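You operate a simulated robot arm through the tools that you are given. There is no shell and no other tool. Be economical: measure what you need, move in short steps, check, and stop when the job is done.

Carry out the task below with a simulated robot arm. There is one attempt and no reset: what you move stays moved.

TASK
Put the 40 mm protector pack from the window lane of the blue conveyor on top of the teal dressing stone and the 50 mm protector pack on top of the orange buckle tensioner.
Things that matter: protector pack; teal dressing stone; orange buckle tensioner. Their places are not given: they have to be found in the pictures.

It is judged by the outcome, as a careful person would: the job done as asked, and still so three seconds after it is handed in. It fails if anything else is knocked over, pushed out of place, dropped, spilled or broken.

THE ROBOT
A 7-joint arm with a two-finger parallel gripper, fixed in place. Base frame: the origin is at the foot of the arm, x ahead of it, y to its left, z up; the work surface is at about z = 0. Lengths are in mm, angles in degrees, forces in N, time in s.
With the tool pointing down near the work surface it reaches from about 240 to 620 mm from the base axis. Its first joint turns from -66.0 to 66.0 degrees. Payload 2.6 kg.
Tool frame: the origin (TCP) lies between the finger pads and is the grasp point; the fingertips stand 30 mm ahead of it; z points along the fingers, y is the line along which they close. The gripper opens to 94 mm. The fingers are 28 mm wide and 10 mm thick; the gripper's body (50 by 96 mm) begins 55 mm behind the TCP.
Orientation is that of the tool frame in the base frame, as a unit quaternion [x, y, z, w]. With the fingers straight down and closing along the base's y, the tool's x points along the base's -x, its y along +y and its z along -z.

THE INTERFACE
- The arm moves only by the tool apply_moves. Its arguments are lists of equal length, an entry for each row: "delta_pos": the shift along the base's x, y, z in units of 150 mm (1.0 is 150 mm), a list of three; "delta_rot": the turn, a rotation vector about the base's x, y, z in units of 120 degrees (1.0 is 120 degrees), a list of three. In form: {"delta_pos": [[tx, ty, tz], ...], "delta_rot": [[rx, ry, rz], ...]}. A call has 1 to 12 rows; each row is the pose to reach, as a shift and turn from the pose commanded when the call began. "jaw" is the closure, from 0 (fully open) to 1 (shut), set as the call begins (left out, the last holds). A call with a number of a shift or a turn outside -1 to 1 is refused whole. A row lasts 0.2 s, in which the tool goes at most 50 mm and 8.6 degrees; a call with a longer step from one row to the next is refused whole, and so is a gripper value outside its range. A pose out of reach is approached as far as the arm can. The call stops where the force on the tool passes 40 N (or 10 N more than at its start, if that is more) or the arm is blocked; 0.2 s more then pass. The fingers move at their own pace (about 72 mm/s each) and stop on an object; they squeeze with about 30 N. The grip force told is the motor's: it shows also when the fingers shut on nothing. Time passes only in rows, and 0.2 s behind the last, so rows that repeat a pose let the fingers close. It gives the time, the measured TCP pose, the force on the tool (base axes), the opening and the grip force at its end, in the units of the frame above (readings bear some noise), and new pictures: "views" is both (left out), scene, wrist or none.
- Cameras (640 x 400 px; columns grow to the right, rows downward): "scene" is fixed at [17.3, 418.2, 566.7]; the picture's right is [-0.91, -0.41, 0.00], its down [-0.23, 0.50, -0.83] and it looks along [0.34, -0.76, -0.55] (base axes); focal length 244 px, centre (320, 200). "wrist" rides on the gripper at [-37, 0, -58] in the tool frame; the picture's right is [0.00, -1.00, 0.00], its down [0.97, 0.00, -0.24] and it looks along [0.24, 0.00, 0.97] (tool axes); focal length 218 px, centre (320, 200).
- probe_pixels(camera, pixels): for up to 12 pixels [column, row] of the newest picture of that camera ("zoom" is the newest enlarged one), the place [x, y, z] in the base frame of the surface seen there, good to about 2 mm. No time passes.
- inspect(camera, box): a new picture of the part [left, top, right, bottom] of that camera's present view, enlarged. No time passes.
- job_done(): hands the job in; it is judged then, once.

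Work in short steps. Measure before you move; look again where a grasp or a placing could have gone wrong, and mend it. You have 60 turns and 120 pictures in all, the two below and enlarged ones among them. Open the gripper and draw the arm clear of the work before you hand the job in, unless the task says otherwise; then end with one line.

The tools are called after "Emit:" as name(argument=value, ...) on one line, values as JSON. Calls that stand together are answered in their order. apply_moves: Moves the arm, as the interface text tells. Its arguments: {"type":"object","properties":{"delta_pos":{"type":"array"},"delta_rot":{"type":"array"},"jaw":{"type":"number"},"views":{"type":"string","enum":["both","scene","wrist","none"]}},"required":["delta_pos","delta_rot"]} The other tools are called the same way: probe_pixels (camera, pixels) gives the place of the surface under pixels of a picture; inspect (camera, box) takes an enlarged picture of a part of a camera's view; job_done () hands the job in.

At the start:

```text
clock: 0.0
tcp_pos: [357.7, -45.1, 417.7]
orientation: [0.0, 1.0, 0.0, 0.0]
wrist_force: [-0.4, 0.1, -0.2]
finger_gap: 93.9
finger_force: 0.1
```

scene: 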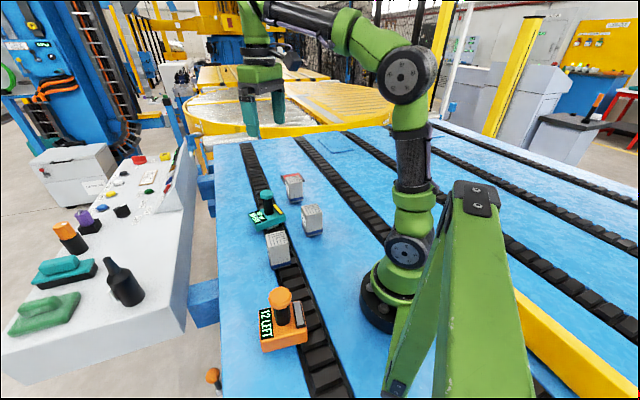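
wrist: 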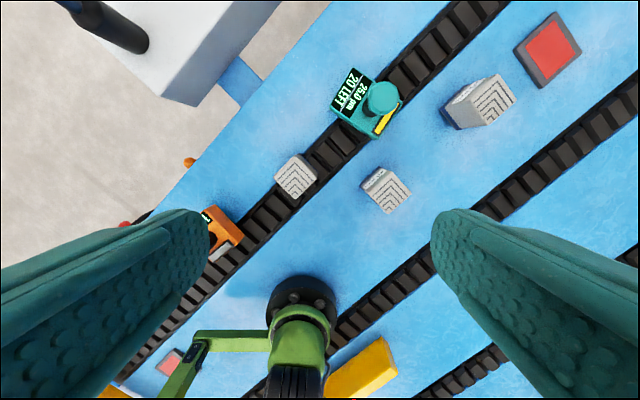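

The pictures show three grey packs, a teal device and an orange device. I enlarge both views to tell them apart.

Emit:
inspect(camera="scene", box=[220, 150, 380, 250])

Emit:
inspect(camera="scene", box=[220, 230, 380, 380])

Emit:
inspect(camera="wrist", box=[260, 0, 600, 220])

Emit:
inspect(camera="scene", box=[0, 130, 220, 340])

```text
4.00 times, centred on (300, 200) of scene
```

zoom: 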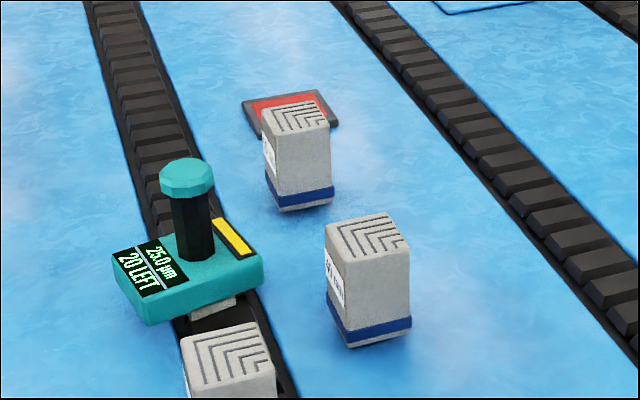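

```text
2.67 times, centred on (300, 305) of scene
```

zoom: 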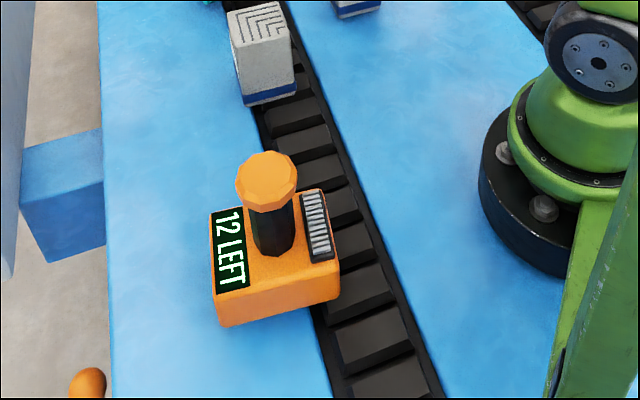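

```text
1.82 times, centred on (430, 110) of wrist
```

zoom: 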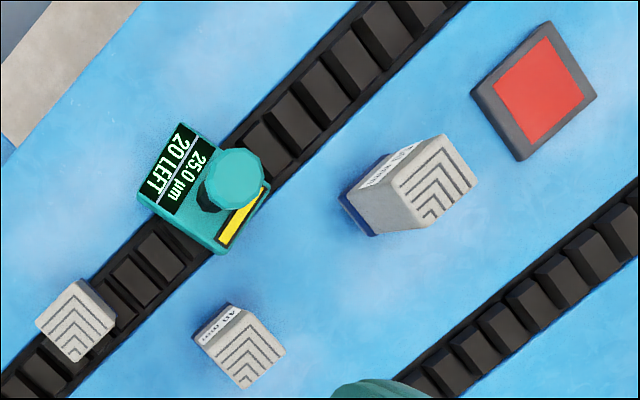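

```text
1.90 times, centred on (110, 235) of scene
```

zoom: 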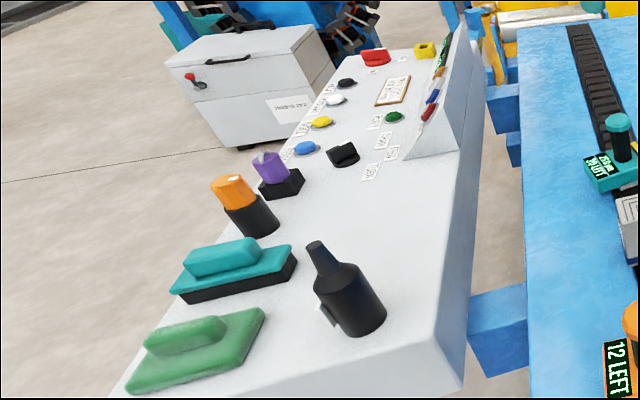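

The teal unit on the belt reads "25.0 µm / 20 LEFT" and the orange one "12 LEFT". I measure the packs, both units and the console items.

Emit:
probe_pixels(camera="scene", pixels=[[267, 194], [258, 218], [280, 211], [282, 293], [270, 325], [299, 313], [65, 265], [45, 308], [68, 228], [85, 215], [120, 285], [200, 270]])

Emit:
probe_pixels(camera="wrist", pixels=[[296, 176], [389, 190], [492, 98], [383, 98], [352, 95], [548, 50], [345, 140], [316, 160], [420, 150], [225, 230], [170, 362], [373, 378]])

Emit:
inspect(camera="scene", box=[280, 165, 330, 245])

Emit:
inspect(camera="scene", box=[380, 0, 640, 160])

Emit:
inspect(camera="wrist", box=[350, 60, 530, 220])

```text
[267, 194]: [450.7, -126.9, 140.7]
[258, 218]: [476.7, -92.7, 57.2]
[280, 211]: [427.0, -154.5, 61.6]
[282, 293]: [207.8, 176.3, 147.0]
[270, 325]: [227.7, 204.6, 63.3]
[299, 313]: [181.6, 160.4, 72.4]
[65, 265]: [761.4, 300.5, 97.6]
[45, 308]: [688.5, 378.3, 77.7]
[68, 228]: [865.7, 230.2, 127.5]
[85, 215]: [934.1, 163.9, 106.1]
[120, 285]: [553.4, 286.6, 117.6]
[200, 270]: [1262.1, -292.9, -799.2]
```

```text
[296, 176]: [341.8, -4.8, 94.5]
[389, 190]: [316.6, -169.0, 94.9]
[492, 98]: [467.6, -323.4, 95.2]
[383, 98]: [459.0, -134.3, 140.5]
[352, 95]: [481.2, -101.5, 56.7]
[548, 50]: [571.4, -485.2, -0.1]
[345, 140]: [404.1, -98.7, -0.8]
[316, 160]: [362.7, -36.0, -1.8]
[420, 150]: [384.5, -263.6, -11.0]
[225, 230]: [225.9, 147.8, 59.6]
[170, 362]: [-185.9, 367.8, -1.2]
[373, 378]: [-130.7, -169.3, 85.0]
```

```text
5.00 times, centred on (305, 205) of scene
```

zoom: 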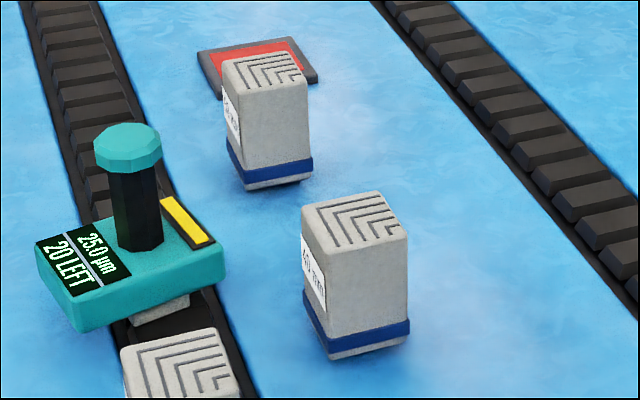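

```text
2.46 times, centred on (510, 80) of scene
```

zoom: 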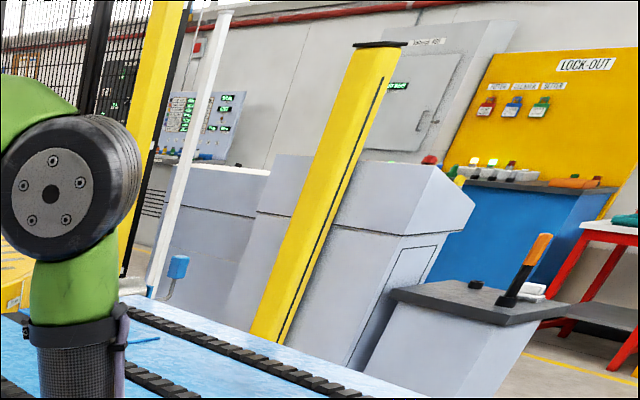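

```text
2.50 times, centred on (440, 140) of wrist
```

zoom: 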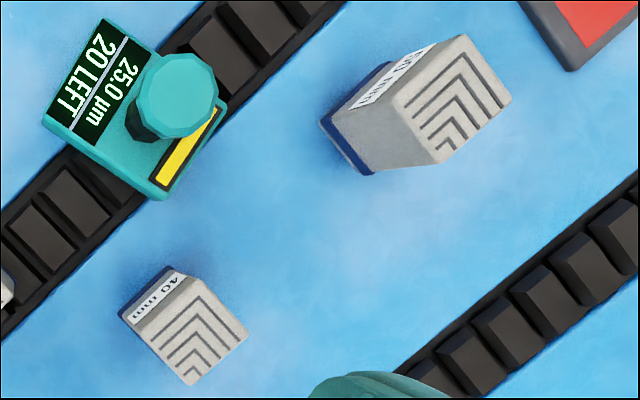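

Pack B at (317,-169) reads 40 mm, and pack C at (468,-323) looks like 50 mm. Pack A at (342,-5) is not readable yet, so I look for lane names and read labels.

Emit:
inspect(camera="scene", box=[255, 215, 305, 275])

Emit:
inspect(camera="scene", box=[270, 0, 460, 160])

Emit:
inspect(camera="scene", box=[0, 0, 270, 170])

Emit:
inspect(camera="scene", box=[420, 110, 640, 300])

Emit:
inspect(camera="scene", box=[283, 170, 308, 205])

```text
6.67 times, centred on (280, 245) of scene
```

zoom: 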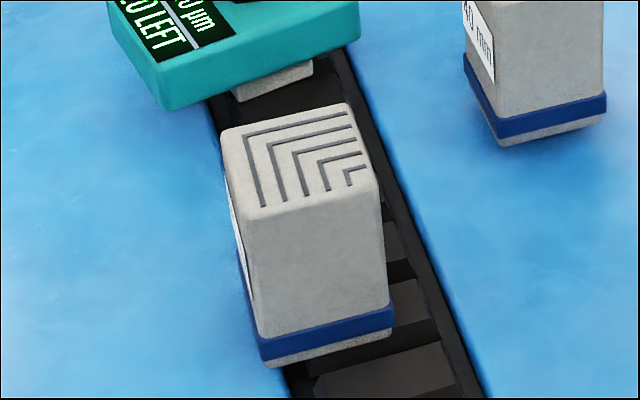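

```text
2.50 times, centred on (365, 80) of scene
```

zoom: 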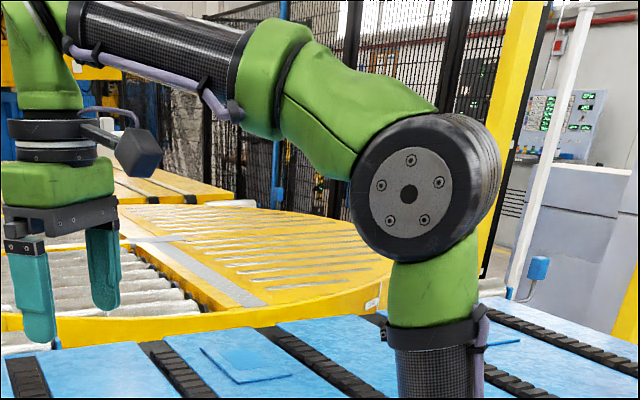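

```text
2.35 times, centred on (135, 85) of scene
```

zoom: 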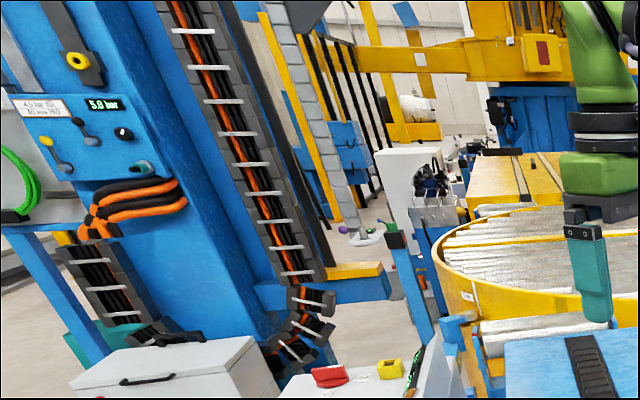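

```text
2.11 times, centred on (530, 205) of scene
```

zoom: 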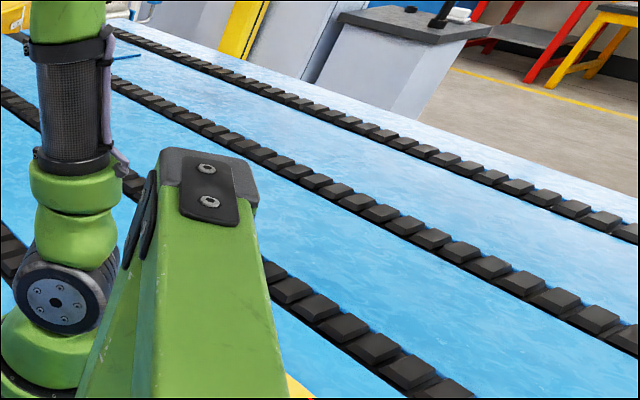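

```text
11.43 times, centred on (296, 188) of scene
```

zoom: 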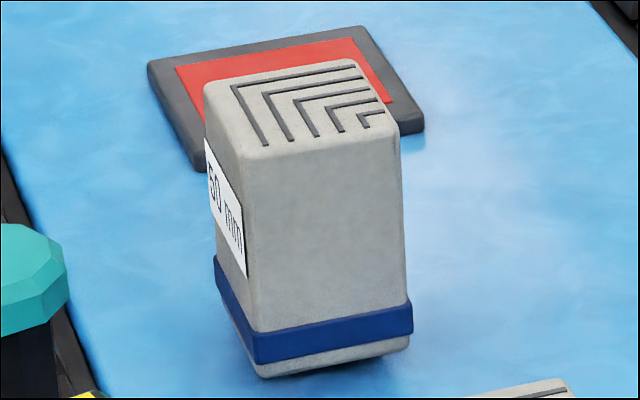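

C reads 50 mm. A's label faces +x,+y, so I move the wrist camera over there to read it.

Emit:
apply_moves(delta_pos=[[0.14, 0.12, -0.18], [0.28, 0.24, -0.36], [0.42, 0.36, -0.54], [0.56, 0.48, -0.72], [0.7, 0.6, -0.9], [0.82, 0.7, -1.0]], delta_rot=[[0, 0, 0], [0, 0, 0], [0, 0, 0], [0, 0, 0], [0, 0, 0], [0, 0, 0]], jaw=0)

```text
clock: 1.4
tcp_pos: [481.8, 59.7, 267.5]
orientation: [0.0, 1.0, 0.0, 0.001]
wrist_force: [0.1, -0.3, -0.4]
finger_gap: 93.8
finger_force: 0.1
```

scene: 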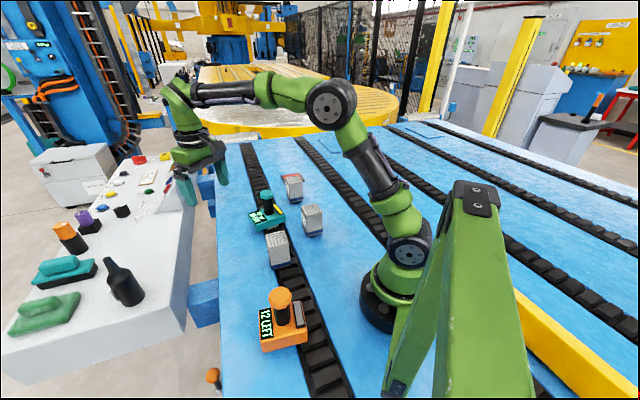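
wrist: 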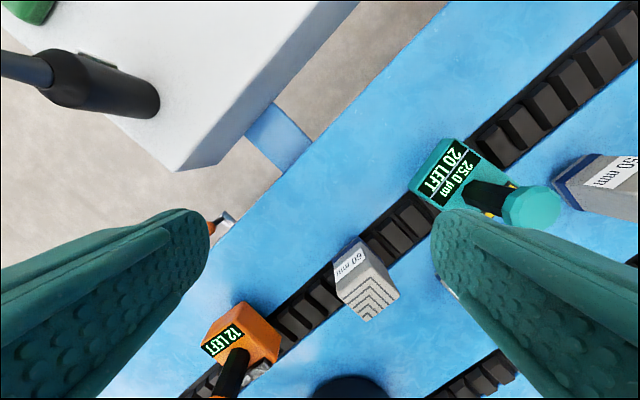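

Emit:
inspect(camera="wrist", box=[320, 225, 410, 325])

Emit:
inspect(camera="wrist", box=[540, 130, 640, 230])

Emit:
inspect(camera="wrist", box=[390, 110, 580, 240])

Emit:
inspect(camera="wrist", box=[180, 280, 310, 400])

```text
4.00 times, centred on (365, 275) of wrist
```

zoom: 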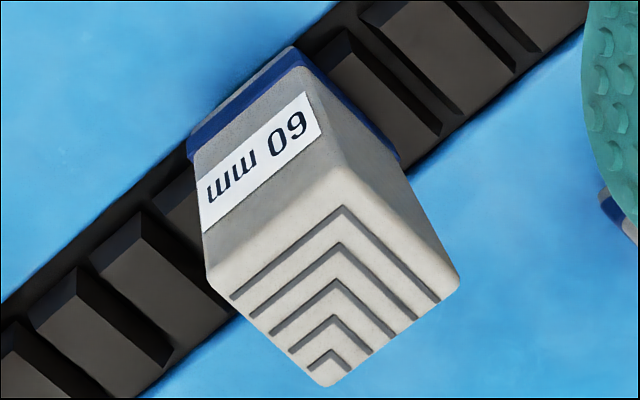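

```text
4.00 times, centred on (590, 180) of wrist
```

zoom: 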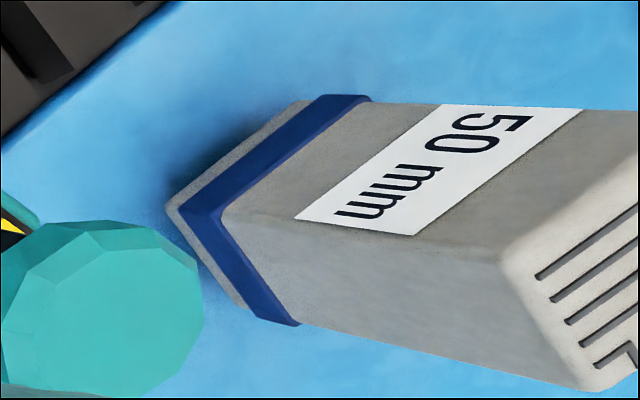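

```text
3.08 times, centred on (485, 175) of wrist
```

zoom: 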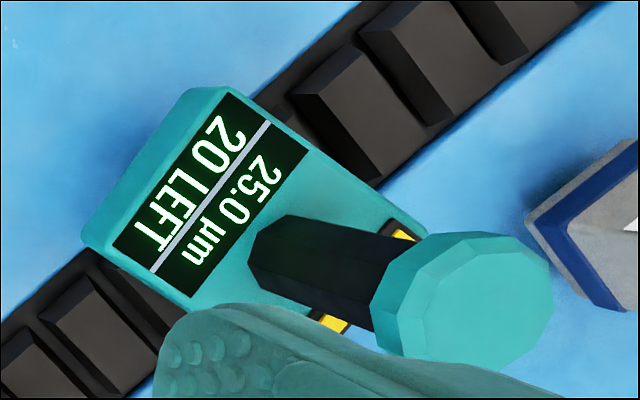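

```text
3.33 times, centred on (245, 340) of wrist
```

zoom: 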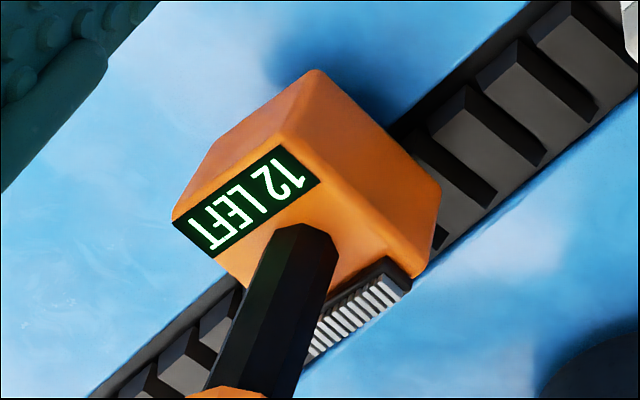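

A is 60 mm, so B is the only 40 mm pack and C the only 50 mm pack in view, both in the same lane between chains. Next I raise the arm and look from above B, C and the teal knob.

Emit:
apply_moves(delta_pos=[[-0.1, -0.25, 0.15], [-0.2, -0.5, 0.3], [-0.3, -0.75, 0.45], [-0.4, -1.0, 0.55]], delta_rot=[[0, 0, 0], [0, 0, 0], [0, 0, 0], [0, 0, 0]], views="none")

Emit:
apply_moves(delta_pos=[[-0.1, -0.25, 0], [-0.2, -0.5, 0], [-0.25, -0.75, 0], [-0.25, -0.75, 0]], delta_rot=[[0, 0, 0], [0, 0, 0], [0, 0, 0], [0, 0, 0]])

```text
clock: 2.4
tcp_pos: [420.4, -91.1, 350.6]
orientation: [0.0, 1.0, 0.0, 0.001]
wrist_force: [-0.6, -0.8, 0.0]
finger_gap: 94.1
finger_force: 0.2
```

```text
clock: 3.4
tcp_pos: [382.8, -202.7, 351.5]
orientation: [0.0, 1.0, 0.0, 0.0]
wrist_force: [-0.4, -0.2, 0.5]
finger_gap: 94.1
finger_force: 0.0
```

scene: 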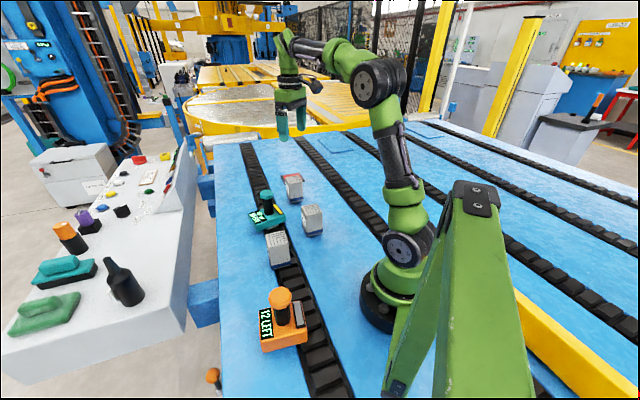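
wrist: 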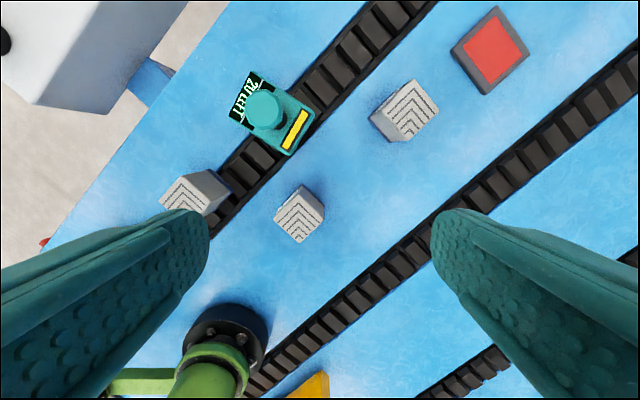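

Emit:
inspect(camera="wrist", box=[260, 165, 340, 255])

Emit:
inspect(camera="wrist", box=[360, 65, 450, 155])

Emit:
inspect(camera="wrist", box=[220, 60, 330, 170])

```text
4.44 times, centred on (300, 210) of wrist
```

zoom: 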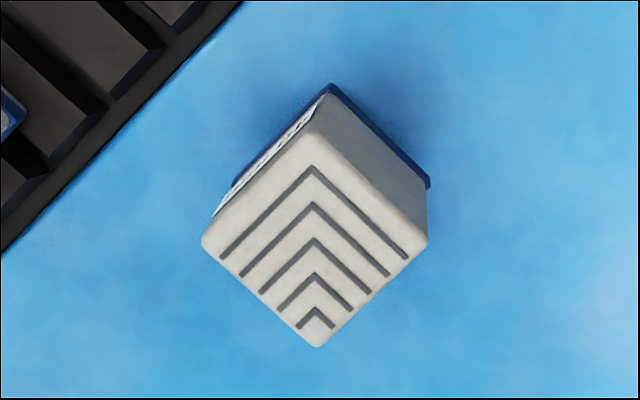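

```text
4.44 times, centred on (405, 110) of wrist
```

zoom: 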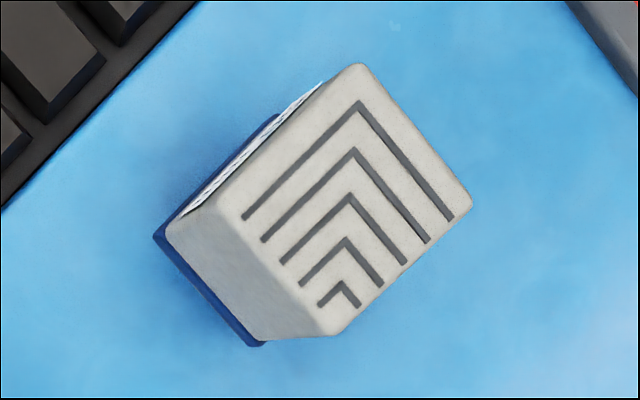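

```text
3.64 times, centred on (275, 115) of wrist
```

zoom: 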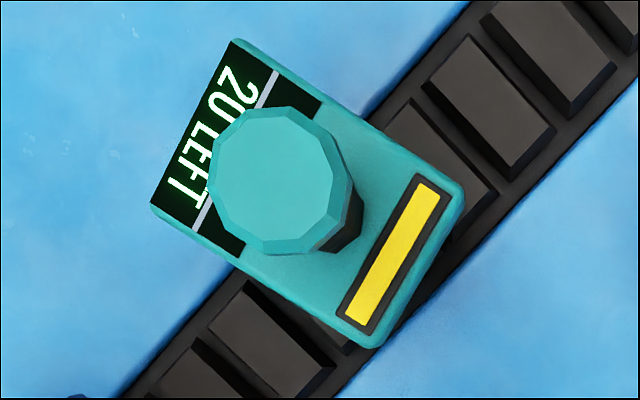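

I probe the knob-top edges in this zoom and the corners of the pack tops in the wrist picture.

Emit:
probe_pixels(camera="zoom", pixels=[[273, 180], [218, 180], [328, 185], [275, 120], [275, 237], [240, 140], [310, 225], [235, 225], [310, 135], [390, 130], [300, 290], [175, 195]])

Emit:
probe_pixels(camera="wrist", pixels=[[299.5, 215], [301.3, 190.5], [277, 219], [299.5, 241.5], [323.5, 218.5], [410, 80.5], [385.5, 116], [405, 138.5], [433.5, 112.5], [409, 110]])

```text
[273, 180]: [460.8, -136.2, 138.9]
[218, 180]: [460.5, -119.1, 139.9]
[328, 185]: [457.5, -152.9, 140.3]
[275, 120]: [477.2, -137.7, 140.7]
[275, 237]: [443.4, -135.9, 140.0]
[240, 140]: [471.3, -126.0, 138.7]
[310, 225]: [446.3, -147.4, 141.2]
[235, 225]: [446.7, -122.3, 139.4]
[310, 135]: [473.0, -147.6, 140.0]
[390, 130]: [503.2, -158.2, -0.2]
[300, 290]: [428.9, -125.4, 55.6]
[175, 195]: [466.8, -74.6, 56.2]
```

```text
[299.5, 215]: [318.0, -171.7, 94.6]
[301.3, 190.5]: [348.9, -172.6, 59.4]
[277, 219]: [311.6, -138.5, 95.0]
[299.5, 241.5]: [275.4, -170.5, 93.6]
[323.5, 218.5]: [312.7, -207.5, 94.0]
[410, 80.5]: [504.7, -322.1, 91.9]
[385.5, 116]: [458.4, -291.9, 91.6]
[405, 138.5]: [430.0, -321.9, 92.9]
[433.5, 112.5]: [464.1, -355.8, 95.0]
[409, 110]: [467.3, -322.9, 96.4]
```

Teal knob top is centred at (460,-136,140). B is centred near (311.5,-172.5) with its top at 95 and its sides at about 45°. I go above B with the tool turned -45°.

Emit:
apply_moves(delta_pos=[[-0.08, 0.03, -0.15], [-0.16, 0.07, -0.3], [-0.24, 0.1, -0.45], [-0.32, 0.13, -0.6], [-0.4, 0.17, -0.8], [-0.475, 0.2, -0.95], [-0.475, 0.2, -0.95]], delta_rot=[[0, 0, -0.0625], [0, 0, -0.125], [0, 0, -0.1875], [0, 0, -0.25], [0, 0, -0.3125], [0, 0, -0.375], [0, 0, -0.375]])

```text
clock: 5.0
tcp_pos: [309.5, -171.6, 208.6]
orientation: [0.383, 0.924, 0.0, 0.0]
wrist_force: [0.4, 1.2, -0.6]
finger_gap: 93.9
finger_force: 0.0
```

scene: 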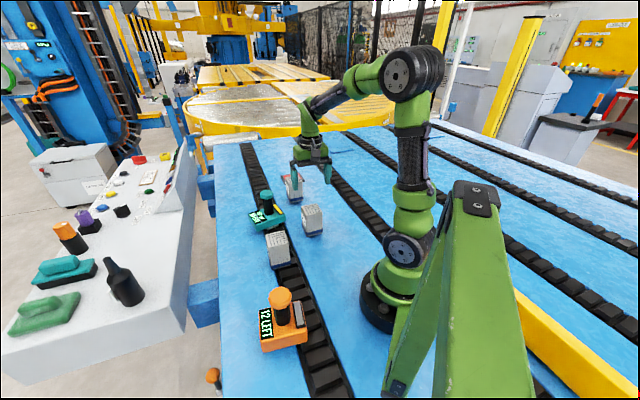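
wrist: 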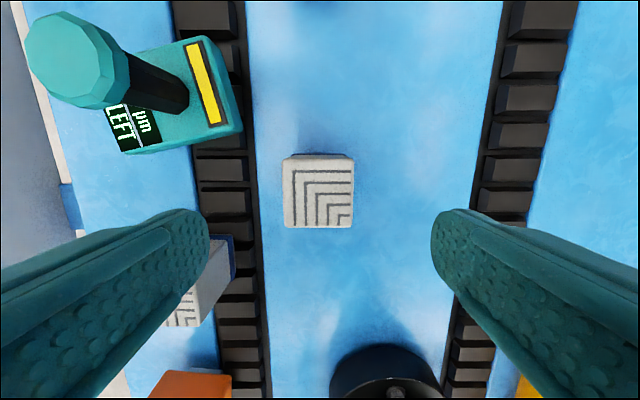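

B is square to the fingers at (318,192). I check its top edges for centring.

Emit:
probe_pixels(camera="wrist", pixels=[[288, 192], [350, 192], [318, 163], [318, 224], [318, 195], [290, 165], [348, 222]])

```text
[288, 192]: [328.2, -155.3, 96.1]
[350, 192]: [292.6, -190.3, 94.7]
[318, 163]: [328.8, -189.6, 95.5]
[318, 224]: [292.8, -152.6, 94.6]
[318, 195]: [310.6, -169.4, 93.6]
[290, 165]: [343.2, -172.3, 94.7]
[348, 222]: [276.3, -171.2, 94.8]
```

Centre is (310.5,-172), within 1 mm of the tool. I descend to z≈75.

Emit:
apply_moves(delta_pos=[[0.006, 0, -0.2], [0.006, 0, -0.4], [0.006, 0, -0.6], [0.006, 0, -0.75], [0.006, 0, -0.89], [0.006, 0, -0.89]], delta_rot=[[0, 0, 0], [0, 0, 0], [0, 0, 0], [0, 0, 0], [0, 0, 0], [0, 0, 0]], views="scene")

Emit:
apply_moves(delta_pos=[[0, 0, 0], [0, 0, 0], [0, 0, 0], [0, 0, 0]], delta_rot=[[0, 0, 0], [0, 0, 0], [0, 0, 0], [0, 0, 0]], jaw=1, views="wrist")

```text
clock: 6.4
tcp_pos: [312.1, -171.7, 73.4]
orientation: [0.382, 0.924, 0.0, 0.001]
wrist_force: [-0.5, -0.2, -0.4]
finger_gap: 94.0
finger_force: 0.1
```

scene: 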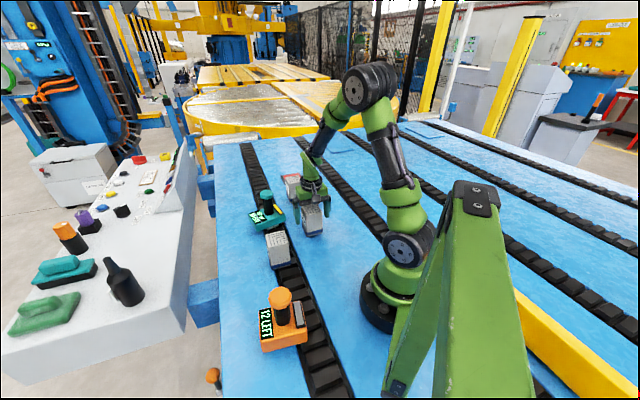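

```text
clock: 7.4
tcp_pos: [310.1, -172.7, 75.0]
orientation: [0.383, 0.924, 0.001, 0.0]
wrist_force: [-0.2, -0.8, -0.4]
finger_gap: 62.1
finger_force: 30.2
```

wrist: 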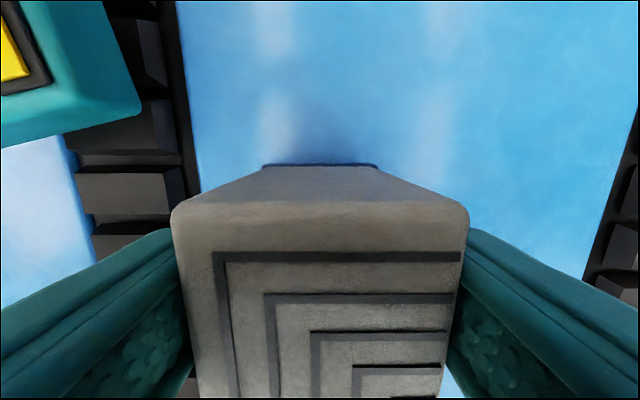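

Grip is 30 N at a 62 mm gap, so the pack is held. I lift it straight up.

Emit:
apply_moves(delta_pos=[[0, 0, 0.1], [0, 0, 0.25], [0, 0, 0.45], [0, 0, 0.65], [0, 0, 0.85], [0, 0, 1.0], [0, 0, 1.0]], delta_rot=[[0, 0, 0], [0, 0, 0], [0, 0, 0], [0, 0, 0], [0, 0, 0], [0, 0, 0], [0, 0, 0]])

```text
clock: 9.0
tcp_pos: [313.3, -171.2, 224.7]
orientation: [0.382, 0.924, 0.0, 0.001]
wrist_force: [1.0, 0.4, -1.9]
finger_gap: 61.9
finger_force: 29.7
```

scene: 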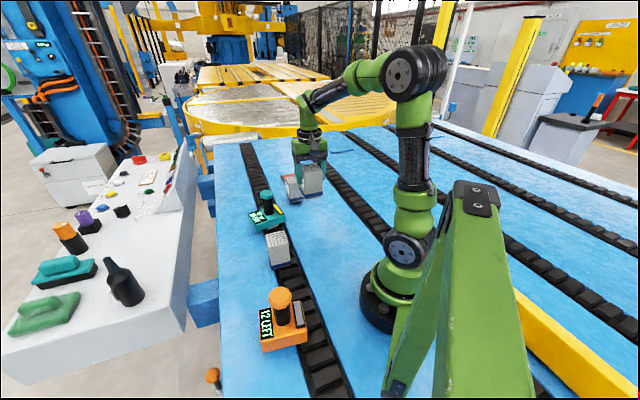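
wrist: 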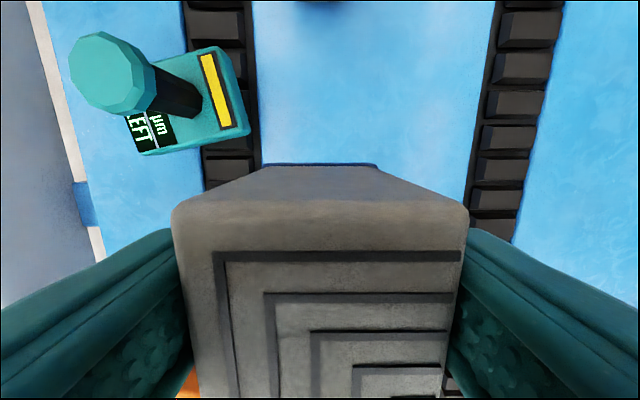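

Pack is secure. I raise it 30 mm more and carry it over the teal knob (460,-136), keeping its bottom about 40 mm above the top.

Emit:
apply_moves(delta_pos=[[0, 0, 0.2], [0.2, 0.05, 0.2], [0.4, 0.1, 0.2], [0.6, 0.15, 0.2], [0.8, 0.2, 0.2], [0.94, 0.23, 0.2], [0.988, 0.24, 0.2], [0.988, 0.24, 0.2]], delta_rot=[[0, 0, 0], [0, 0, 0], [0, 0, 0], [0, 0, 0], [0, 0, 0], [0, 0, 0], [0, 0, 0], [0, 0, 0]])

Emit:
inspect(camera="scene", box=[230, 130, 330, 240])

```text
clock: 10.8
tcp_pos: [459.2, -134.6, 254.4]
orientation: [0.383, 0.924, -0.001, 0.0]
wrist_force: [0.1, 0.8, -2.4]
finger_gap: 62.3
finger_force: 30.0
```

scene: 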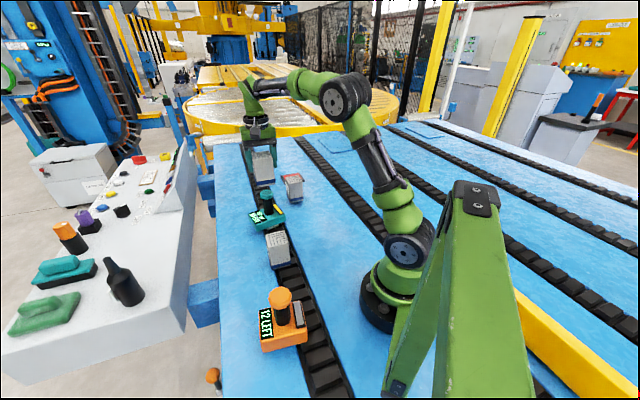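
wrist: 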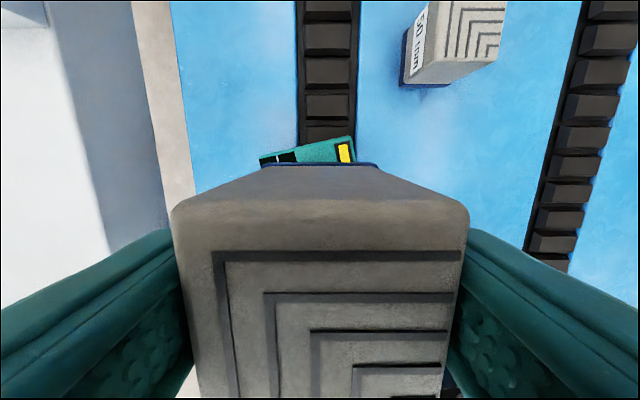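

```text
3.64 times, centred on (280, 185) of scene
```

zoom: 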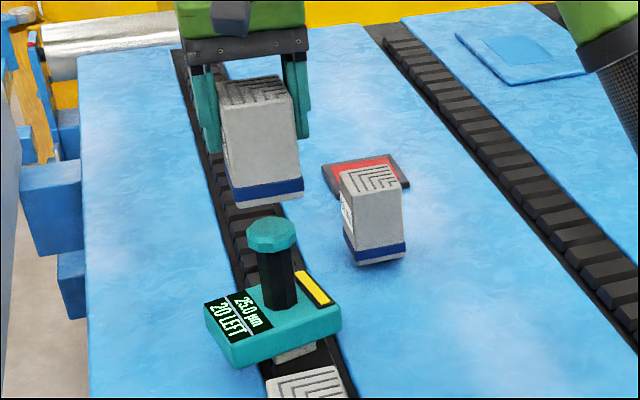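

The pack is over the knob. I lower it to about 3 mm above expected contact (TCP z≈217), then in fine steps.

Emit:
apply_moves(delta_pos=[[0, 0, -0.1], [0, 0, -0.18], [0, 0, -0.23], [0, 0, -0.245], [0, 0, -0.245]], delta_rot=[[0, 0, 0], [0, 0, 0], [0, 0, 0], [0, 0, 0], [0, 0, 0]], views="none")

Emit:
inspect(camera="scene", box=[240, 140, 310, 240])

```text
clock: 12.0
tcp_pos: [459.8, -135.6, 217.5]
orientation: [0.383, 0.924, 0.0, 0.0]
wrist_force: [-0.5, 0.1, -2.2]
finger_gap: 62.2
finger_force: 30.1
```

```text
4.00 times, centred on (275, 190) of scene
```

zoom: 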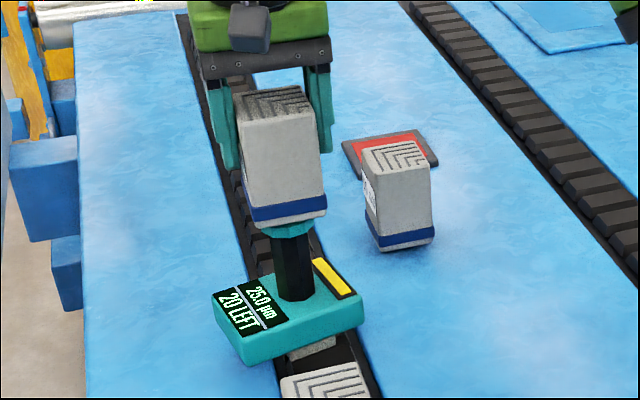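

Emit:
apply_moves(delta_pos=[[0, 0, -0.007], [0, 0, -0.013], [0, 0, -0.018], [0, 0, -0.018]], delta_rot=[[0, 0, 0], [0, 0, 0], [0, 0, 0], [0, 0, 0]], views="none")

```text
clock: 13.0
tcp_pos: [461.4, -135.7, 215.4]
orientation: [0.382, 0.924, 0.0, 0.0]
wrist_force: [-0.5, -0.3, -2.4]
finger_gap: 62.1
finger_force: 30.2
```

No contact yet (-2.4 N is just the pack's weight), so I go lower by 1 mm steps.

Emit:
apply_moves(delta_pos=[[0, 0, -0.005], [0, 0, -0.01], [0, 0, -0.01]], delta_rot=[[0, 0, 0], [0, 0, 0], [0, 0, 0]], views="none")

```text
clock: 13.8
tcp_pos: [461.2, -135.7, 215.1]
orientation: [0.383, 0.924, 0.0, 0.001]
wrist_force: [-0.1, 0.9, -1.4]
finger_gap: 62.1
finger_force: 29.7
```

Emit:
apply_moves(delta_pos=[[0, 0, -0.005], [0, 0, -0.009], [0, 0, -0.009]], delta_rot=[[0, 0, 0], [0, 0, 0], [0, 0, 0]], views="none")

Emit:
inspect(camera="scene", box=[245, 165, 305, 245])

```text
clock: 14.6
tcp_pos: [460.8, -134.6, 213.6]
orientation: [0.383, 0.924, -0.001, 0.001]
wrist_force: [-5.4, -0.5, 14.4]
finger_gap: 62.1
finger_force: 29.5
```

```text
5.00 times, centred on (275, 205) of scene
```

zoom: 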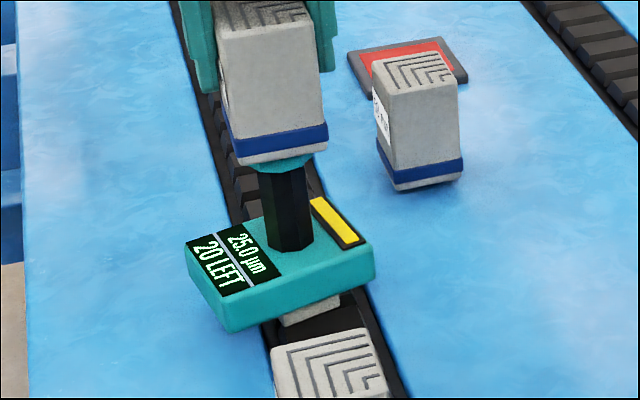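

Contact is made at about 16 N. I ease up 0.5 mm and then open the jaws partway.

Emit:
apply_moves(delta_pos=[[0, 0, 0.003], [0, 0, 0.003]], delta_rot=[[0, 0, 0], [0, 0, 0]], views="none")

Emit:
apply_moves(delta_pos=[[0, 0, 0], [0, 0, 0], [0, 0, 0]], delta_rot=[[0, 0, 0], [0, 0, 0], [0, 0, 0]], jaw=0.15)

Emit:
inspect(camera="scene", box=[245, 140, 305, 240])

```text
clock: 15.2
tcp_pos: [460.8, -135.7, 214.1]
orientation: [0.383, 0.924, -0.001, 0.001]
wrist_force: [-3.1, -0.9, 12.8]
finger_gap: 62.1
finger_force: 30.0
```

```text
clock: 16.0
tcp_pos: [460.5, -134.9, 213.4]
orientation: [0.383, 0.924, 0.0, 0.0]
wrist_force: [0.6, 0.0, -0.2]
finger_gap: 80.1
finger_force: 0.1
```

scene: 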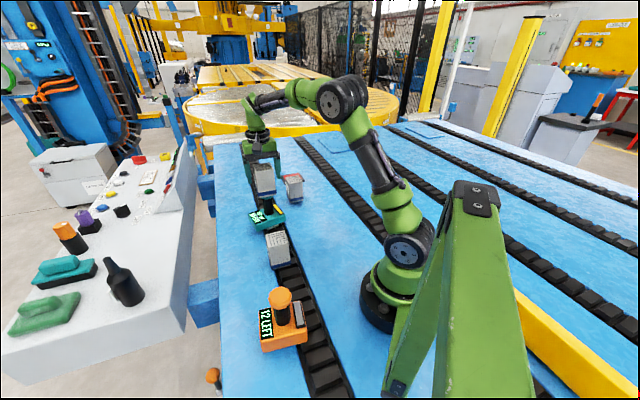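
wrist: 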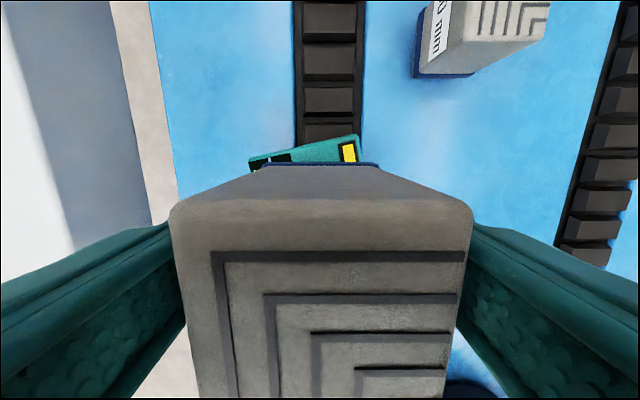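

```text
4.00 times, centred on (275, 190) of scene
```

zoom: 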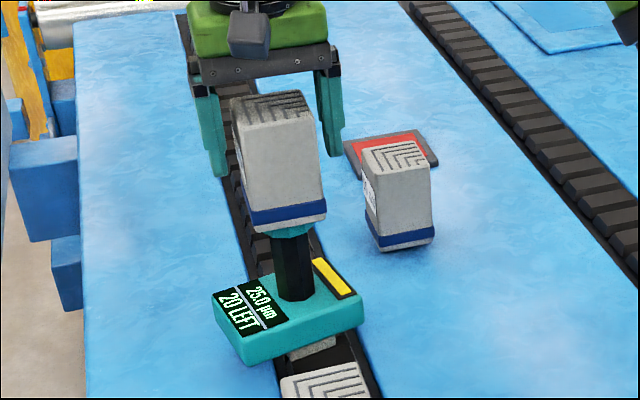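

The pack stands level on the knob by itself. I open fully and withdraw straight up, then check.

Emit:
apply_moves(delta_pos=[[0, 0, 0], [0, 0, 0.06], [0, 0, 0.2], [0, 0, 0.45], [0, 0, 0.7], [0, 0, 0.85]], delta_rot=[[0, 0, 0], [0, 0, 0], [0, 0, 0], [0, 0, 0], [0, 0, 0], [0, 0, 0]], jaw=0, views="none")

Emit:
apply_moves(delta_pos=[[0, -0.3, 0], [0, -0.6, 0], [0, -0.9, 0], [0, -1.0, 0], [0, -1.0, 0]], delta_rot=[[0, 0, 0], [0, 0, 0], [0, 0, 0], [0, 0, 0], [0, 0, 0]])

```text
clock: 17.4
tcp_pos: [459.0, -136.1, 340.7]
orientation: [0.383, 0.924, 0.0, 0.0]
wrist_force: [0.7, -0.8, 0.3]
finger_gap: 94.1
finger_force: 0.1
```

```text
clock: 18.6
tcp_pos: [459.2, -269.3, 339.4]
orientation: [0.382, 0.924, 0.0, 0.002]
wrist_force: [0.0, 0.0, -0.9]
finger_gap: 94.1
finger_force: 0.0
out of reach, approached as far as the arm can: row 3, 4, 5
```

scene: 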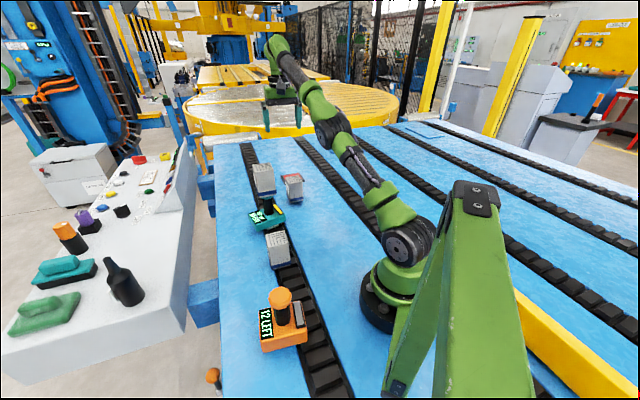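
wrist: 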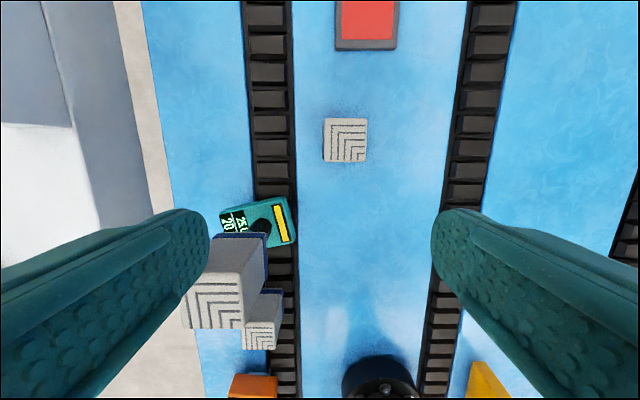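

The 40 mm pack still stands. Reach is short at this height, so I descend 110 mm and measure C again.

Emit:
apply_moves(delta_pos=[[0, 0, -0.2], [0, 0, -0.45], [0, 0, -0.7], [0, 0, -0.75], [0, 0, -0.75]], delta_rot=[[0, 0, 0], [0, 0, 0], [0, 0, 0], [0, 0, 0], [0, 0, 0]])

```text
clock: 19.8
tcp_pos: [499.3, -290.4, 247.3]
orientation: [0.383, 0.924, 0.0, 0.001]
wrist_force: [0.4, 0.7, -0.1]
finger_gap: 93.8
finger_force: 0.1
out of reach, approached as far as the arm can: row 1, 2, 3, 4, 5
```

scene: 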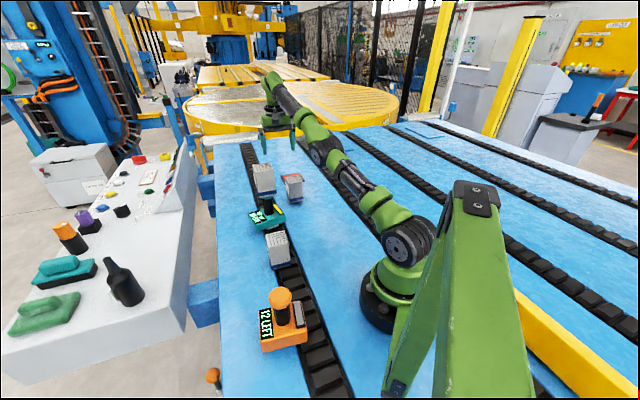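
wrist: 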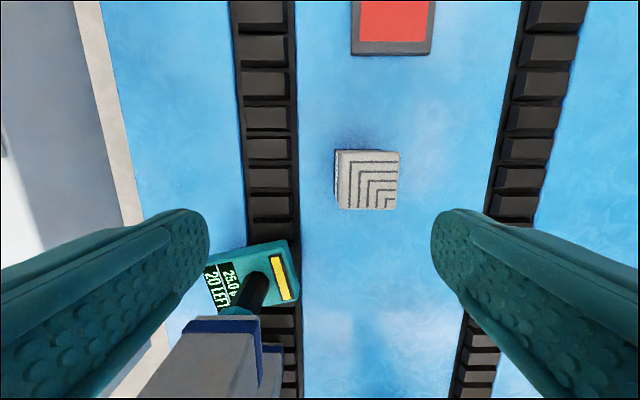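

The arm drifted to x=499 while approaching. I hold one row to see what pose it is commanded to.

Emit:
apply_moves(delta_pos=[[0, 0, 0], [0, 0, 0]], delta_rot=[[0, 0, 0], [0, 0, 0]], views="none")

Emit:
probe_pixels(camera="wrist", pixels=[[341, 180], [395, 180], [368, 157], [368, 205], [368, 180], [344, 158], [395, 205]])

```text
clock: 20.4
tcp_pos: [498.1, -289.8, 246.5]
orientation: [0.382, 0.924, 0.0, 0.0]
wrist_force: [0.1, 0.1, 0.0]
finger_gap: 94.0
finger_force: 0.0
```

```text
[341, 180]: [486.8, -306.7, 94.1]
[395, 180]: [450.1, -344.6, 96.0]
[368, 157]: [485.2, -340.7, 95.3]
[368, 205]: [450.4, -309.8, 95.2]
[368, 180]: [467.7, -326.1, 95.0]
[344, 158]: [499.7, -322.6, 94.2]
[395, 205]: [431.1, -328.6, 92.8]
```

C's centre is (468,-325). I shift from (498.5,-290) to above it, lowering slightly.

Emit:
apply_moves(delta_pos=[[-0.1, -0.11, -0.1], [-0.203, -0.235, -0.25], [-0.203, -0.235, -0.4], [-0.203, -0.235, -0.4]], delta_rot=[[0, 0, 0], [0, 0, 0], [0, 0, 0], [0, 0, 0]], views="wrist")

```text
clock: 21.4
tcp_pos: [489.0, -337.9, 194.4]
orientation: [0.383, 0.924, 0.001, -0.001]
wrist_force: [0.0, 0.5, 0.2]
finger_gap: 93.9
finger_force: 0.0
out of reach, approached as far as the arm can: row 1, 2, 3, 4
```

wrist: 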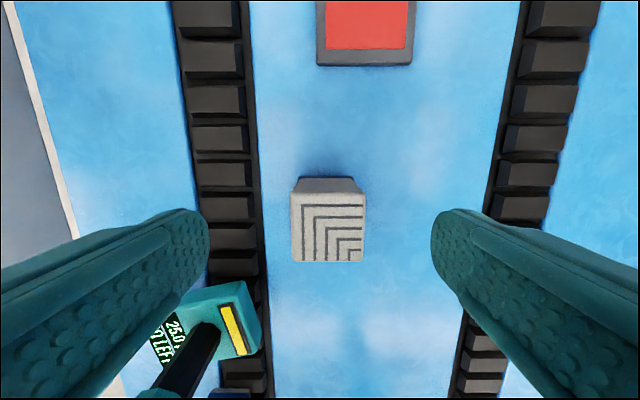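

The arm is at full stretch and not retracting inward well. I command a larger inward move at this height to free it.

Emit:
apply_moves(delta_pos=[[-0.15, 0.12, 0], [-0.3, 0.22, 0], [-0.35, 0.24, 0], [-0.35, 0.24, 0]], delta_rot=[[0, 0, 0], [0, 0, 0], [0, 0, 0], [0, 0, 0]], views="scene")

```text
clock: 22.4
tcp_pos: [485.5, -333.8, 208.1]
orientation: [0.383, 0.924, 0.0, 0.0]
wrist_force: [-0.2, 0.6, -0.3]
finger_gap: 94.0
finger_force: 0.1
out of reach, approached as far as the arm can: row 1, 2, 3, 4
```

scene: 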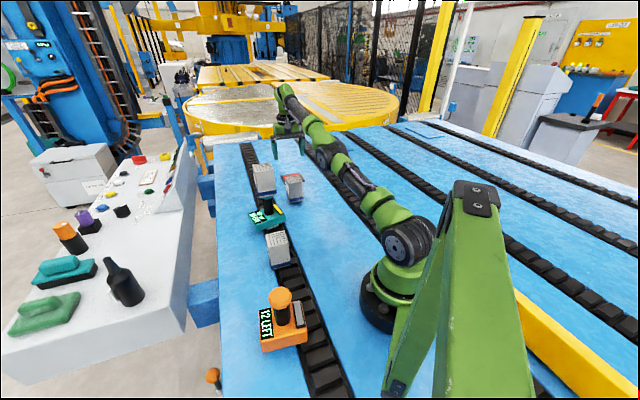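

It looks stuck at a straight elbow. I try a longer inward pull, mostly back toward the base and slightly up.

Emit:
apply_moves(delta_pos=[[-0.2, 0.15, 0.05], [-0.4, 0.3, 0.1], [-0.6, 0.42, 0.15], [-0.8, 0.55, 0.2], [-0.95, 0.65, 0.2], [-0.95, 0.65, 0.2], [-0.95, 0.65, 0.2]], delta_rot=[[0, 0, 0], [0, 0, 0], [0, 0, 0], [0, 0, 0], [0, 0, 0], [0, 0, 0], [0, 0, 0]], views="none")

```text
clock: 24.0
tcp_pos: [455.3, -323.0, 285.6]
orientation: [0.382, 0.924, 0.0, -0.001]
wrist_force: [0.4, 1.2, 0.4]
finger_gap: 94.0
finger_force: 0.1
out of reach, approached as far as the arm can: row 1, 2, 3, 4, 5, 6, 7
```

It slides along the boundary (a sphere of about 620 mm). I pull straight inward along the arm line and hold it.

Emit:
apply_moves(delta_pos=[[-0.16, 0.11, -0.1], [-0.32, 0.23, -0.19], [-0.48, 0.34, -0.29], [-0.48, 0.34, -0.29], [-0.48, 0.34, -0.29], [-0.48, 0.34, -0.29], [-0.48, 0.34, -0.29], [-0.48, 0.34, -0.29], [-0.48, 0.34, -0.29], [-0.48, 0.34, -0.29], [-0.48, 0.34, -0.29], [-0.48, 0.34, -0.29]], delta_rot=[[0, 0, 0], [0, 0, 0], [0, 0, 0], [0, 0, 0], [0, 0, 0], [0, 0, 0], [0, 0, 0], [0, 0, 0], [0, 0, 0], [0, 0, 0], [0, 0, 0], [0, 0, 0]], views="scene")

```text
clock: 26.6
tcp_pos: [455.2, -324.1, 284.8]
orientation: [0.382, 0.924, 0.0, 0.0]
wrist_force: [-0.3, -0.2, -0.4]
finger_gap: 93.8
finger_force: 0.1
out of reach, approached as far as the arm can: row 1, 2, 3, 4, 5, 6, 7, 8, 9, 10, 11, 12
```

scene: 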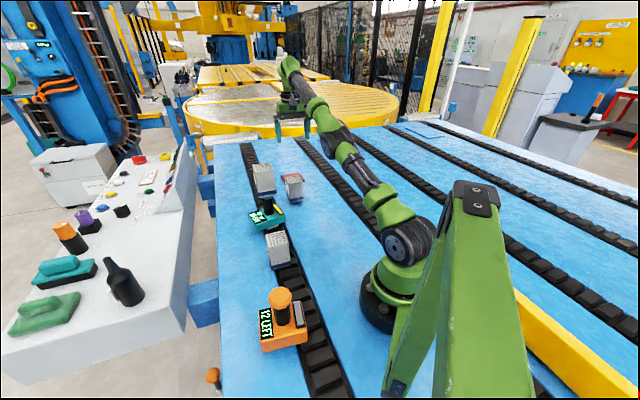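

Still stuck. I push the target fully outward first, so the elbow passes through straight, and then pull in.

Emit:
apply_moves(delta_pos=[[0.2, -0.14, 0.1], [0.4, -0.28, 0.2], [0.4, -0.28, 0.2], [0.2, -0.14, 0.1], [0, 0, 0], [-0.16, 0.11, -0.1], [-0.32, 0.23, -0.19], [-0.48, 0.34, -0.29], [-0.48, 0.34, -0.29], [-0.48, 0.34, -0.29]], delta_rot=[[0, 0, 0], [0, 0, 0], [0, 0, 0], [0, 0, 0], [0, 0, 0], [0, 0, 0], [0, 0, 0], [0, 0, 0], [0, 0, 0], [0, 0, 0]], views="none")

```text
clock: 28.8
tcp_pos: [457.4, -320.2, 287.8]
orientation: [0.382, 0.924, 0.0, 0.0]
wrist_force: [0.5, 0.0, -0.4]
finger_gap: 94.2
finger_force: 0.0
out of reach, approached as far as the arm can: row 1, 2, 3, 4, 6, 7, 8, 9, 10
```

No change. I try tilting the tool (fingers outward) while asking for an inward shift, to unlock the elbow.

Emit:
apply_moves(delta_pos=[[-0.05, 0.035, 0], [-0.1, 0.07, 0], [-0.2, 0.14, 0], [-0.3, 0.21, 0], [-0.4, 0.28, 0], [-0.4, 0.28, 0]], delta_rot=[[-0.036, -0.051, 0], [-0.072, -0.102, 0], [-0.108, -0.153, 0], [-0.144, -0.204, 0], [-0.144, -0.204, 0], [-0.144, -0.204, 0]], views="scene")

```text
clock: 30.2
tcp_pos: [512.8, -362.4, 370.1]
orientation: [0.369, 0.893, -0.057, 0.253]
wrist_force: [-0.4, -1.1, -0.1]
finger_gap: 93.9
finger_force: 0.1
out of reach, approached as far as the arm can: row 1, 2, 3, 4, 5, 6
```

scene: 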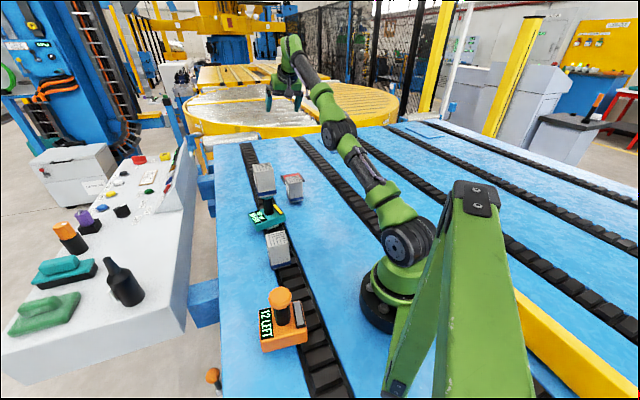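

The elbow is straight, and only tool rotation should be able to flex it. I rotate the fingers back inward while pulling in and down toward (400,-280,290).

Emit:
apply_moves(delta_pos=[[-0.19, 0.135, -0.13], [-0.38, 0.27, -0.26], [-0.56, 0.41, -0.4], [-0.75, 0.55, -0.53], [-0.75, 0.55, -0.53], [-0.75, 0.55, -0.53]], delta_rot=[[0.036, 0.051, 0], [0.072, 0.102, 0], [0.108, 0.153, 0], [0.144, 0.204, 0], [0.144, 0.204, 0], [0.144, 0.204, 0]], views="none")

```text
clock: 31.6
tcp_pos: [442.1, -317.7, 313.4]
orientation: [0.383, 0.924, 0.001, -0.002]
wrist_force: [0.7, -0.2, -0.3]
finger_gap: 94.0
finger_force: 0.3
out of reach, approached as far as the arm can: row 1, 2, 3, 4, 5, 6
```

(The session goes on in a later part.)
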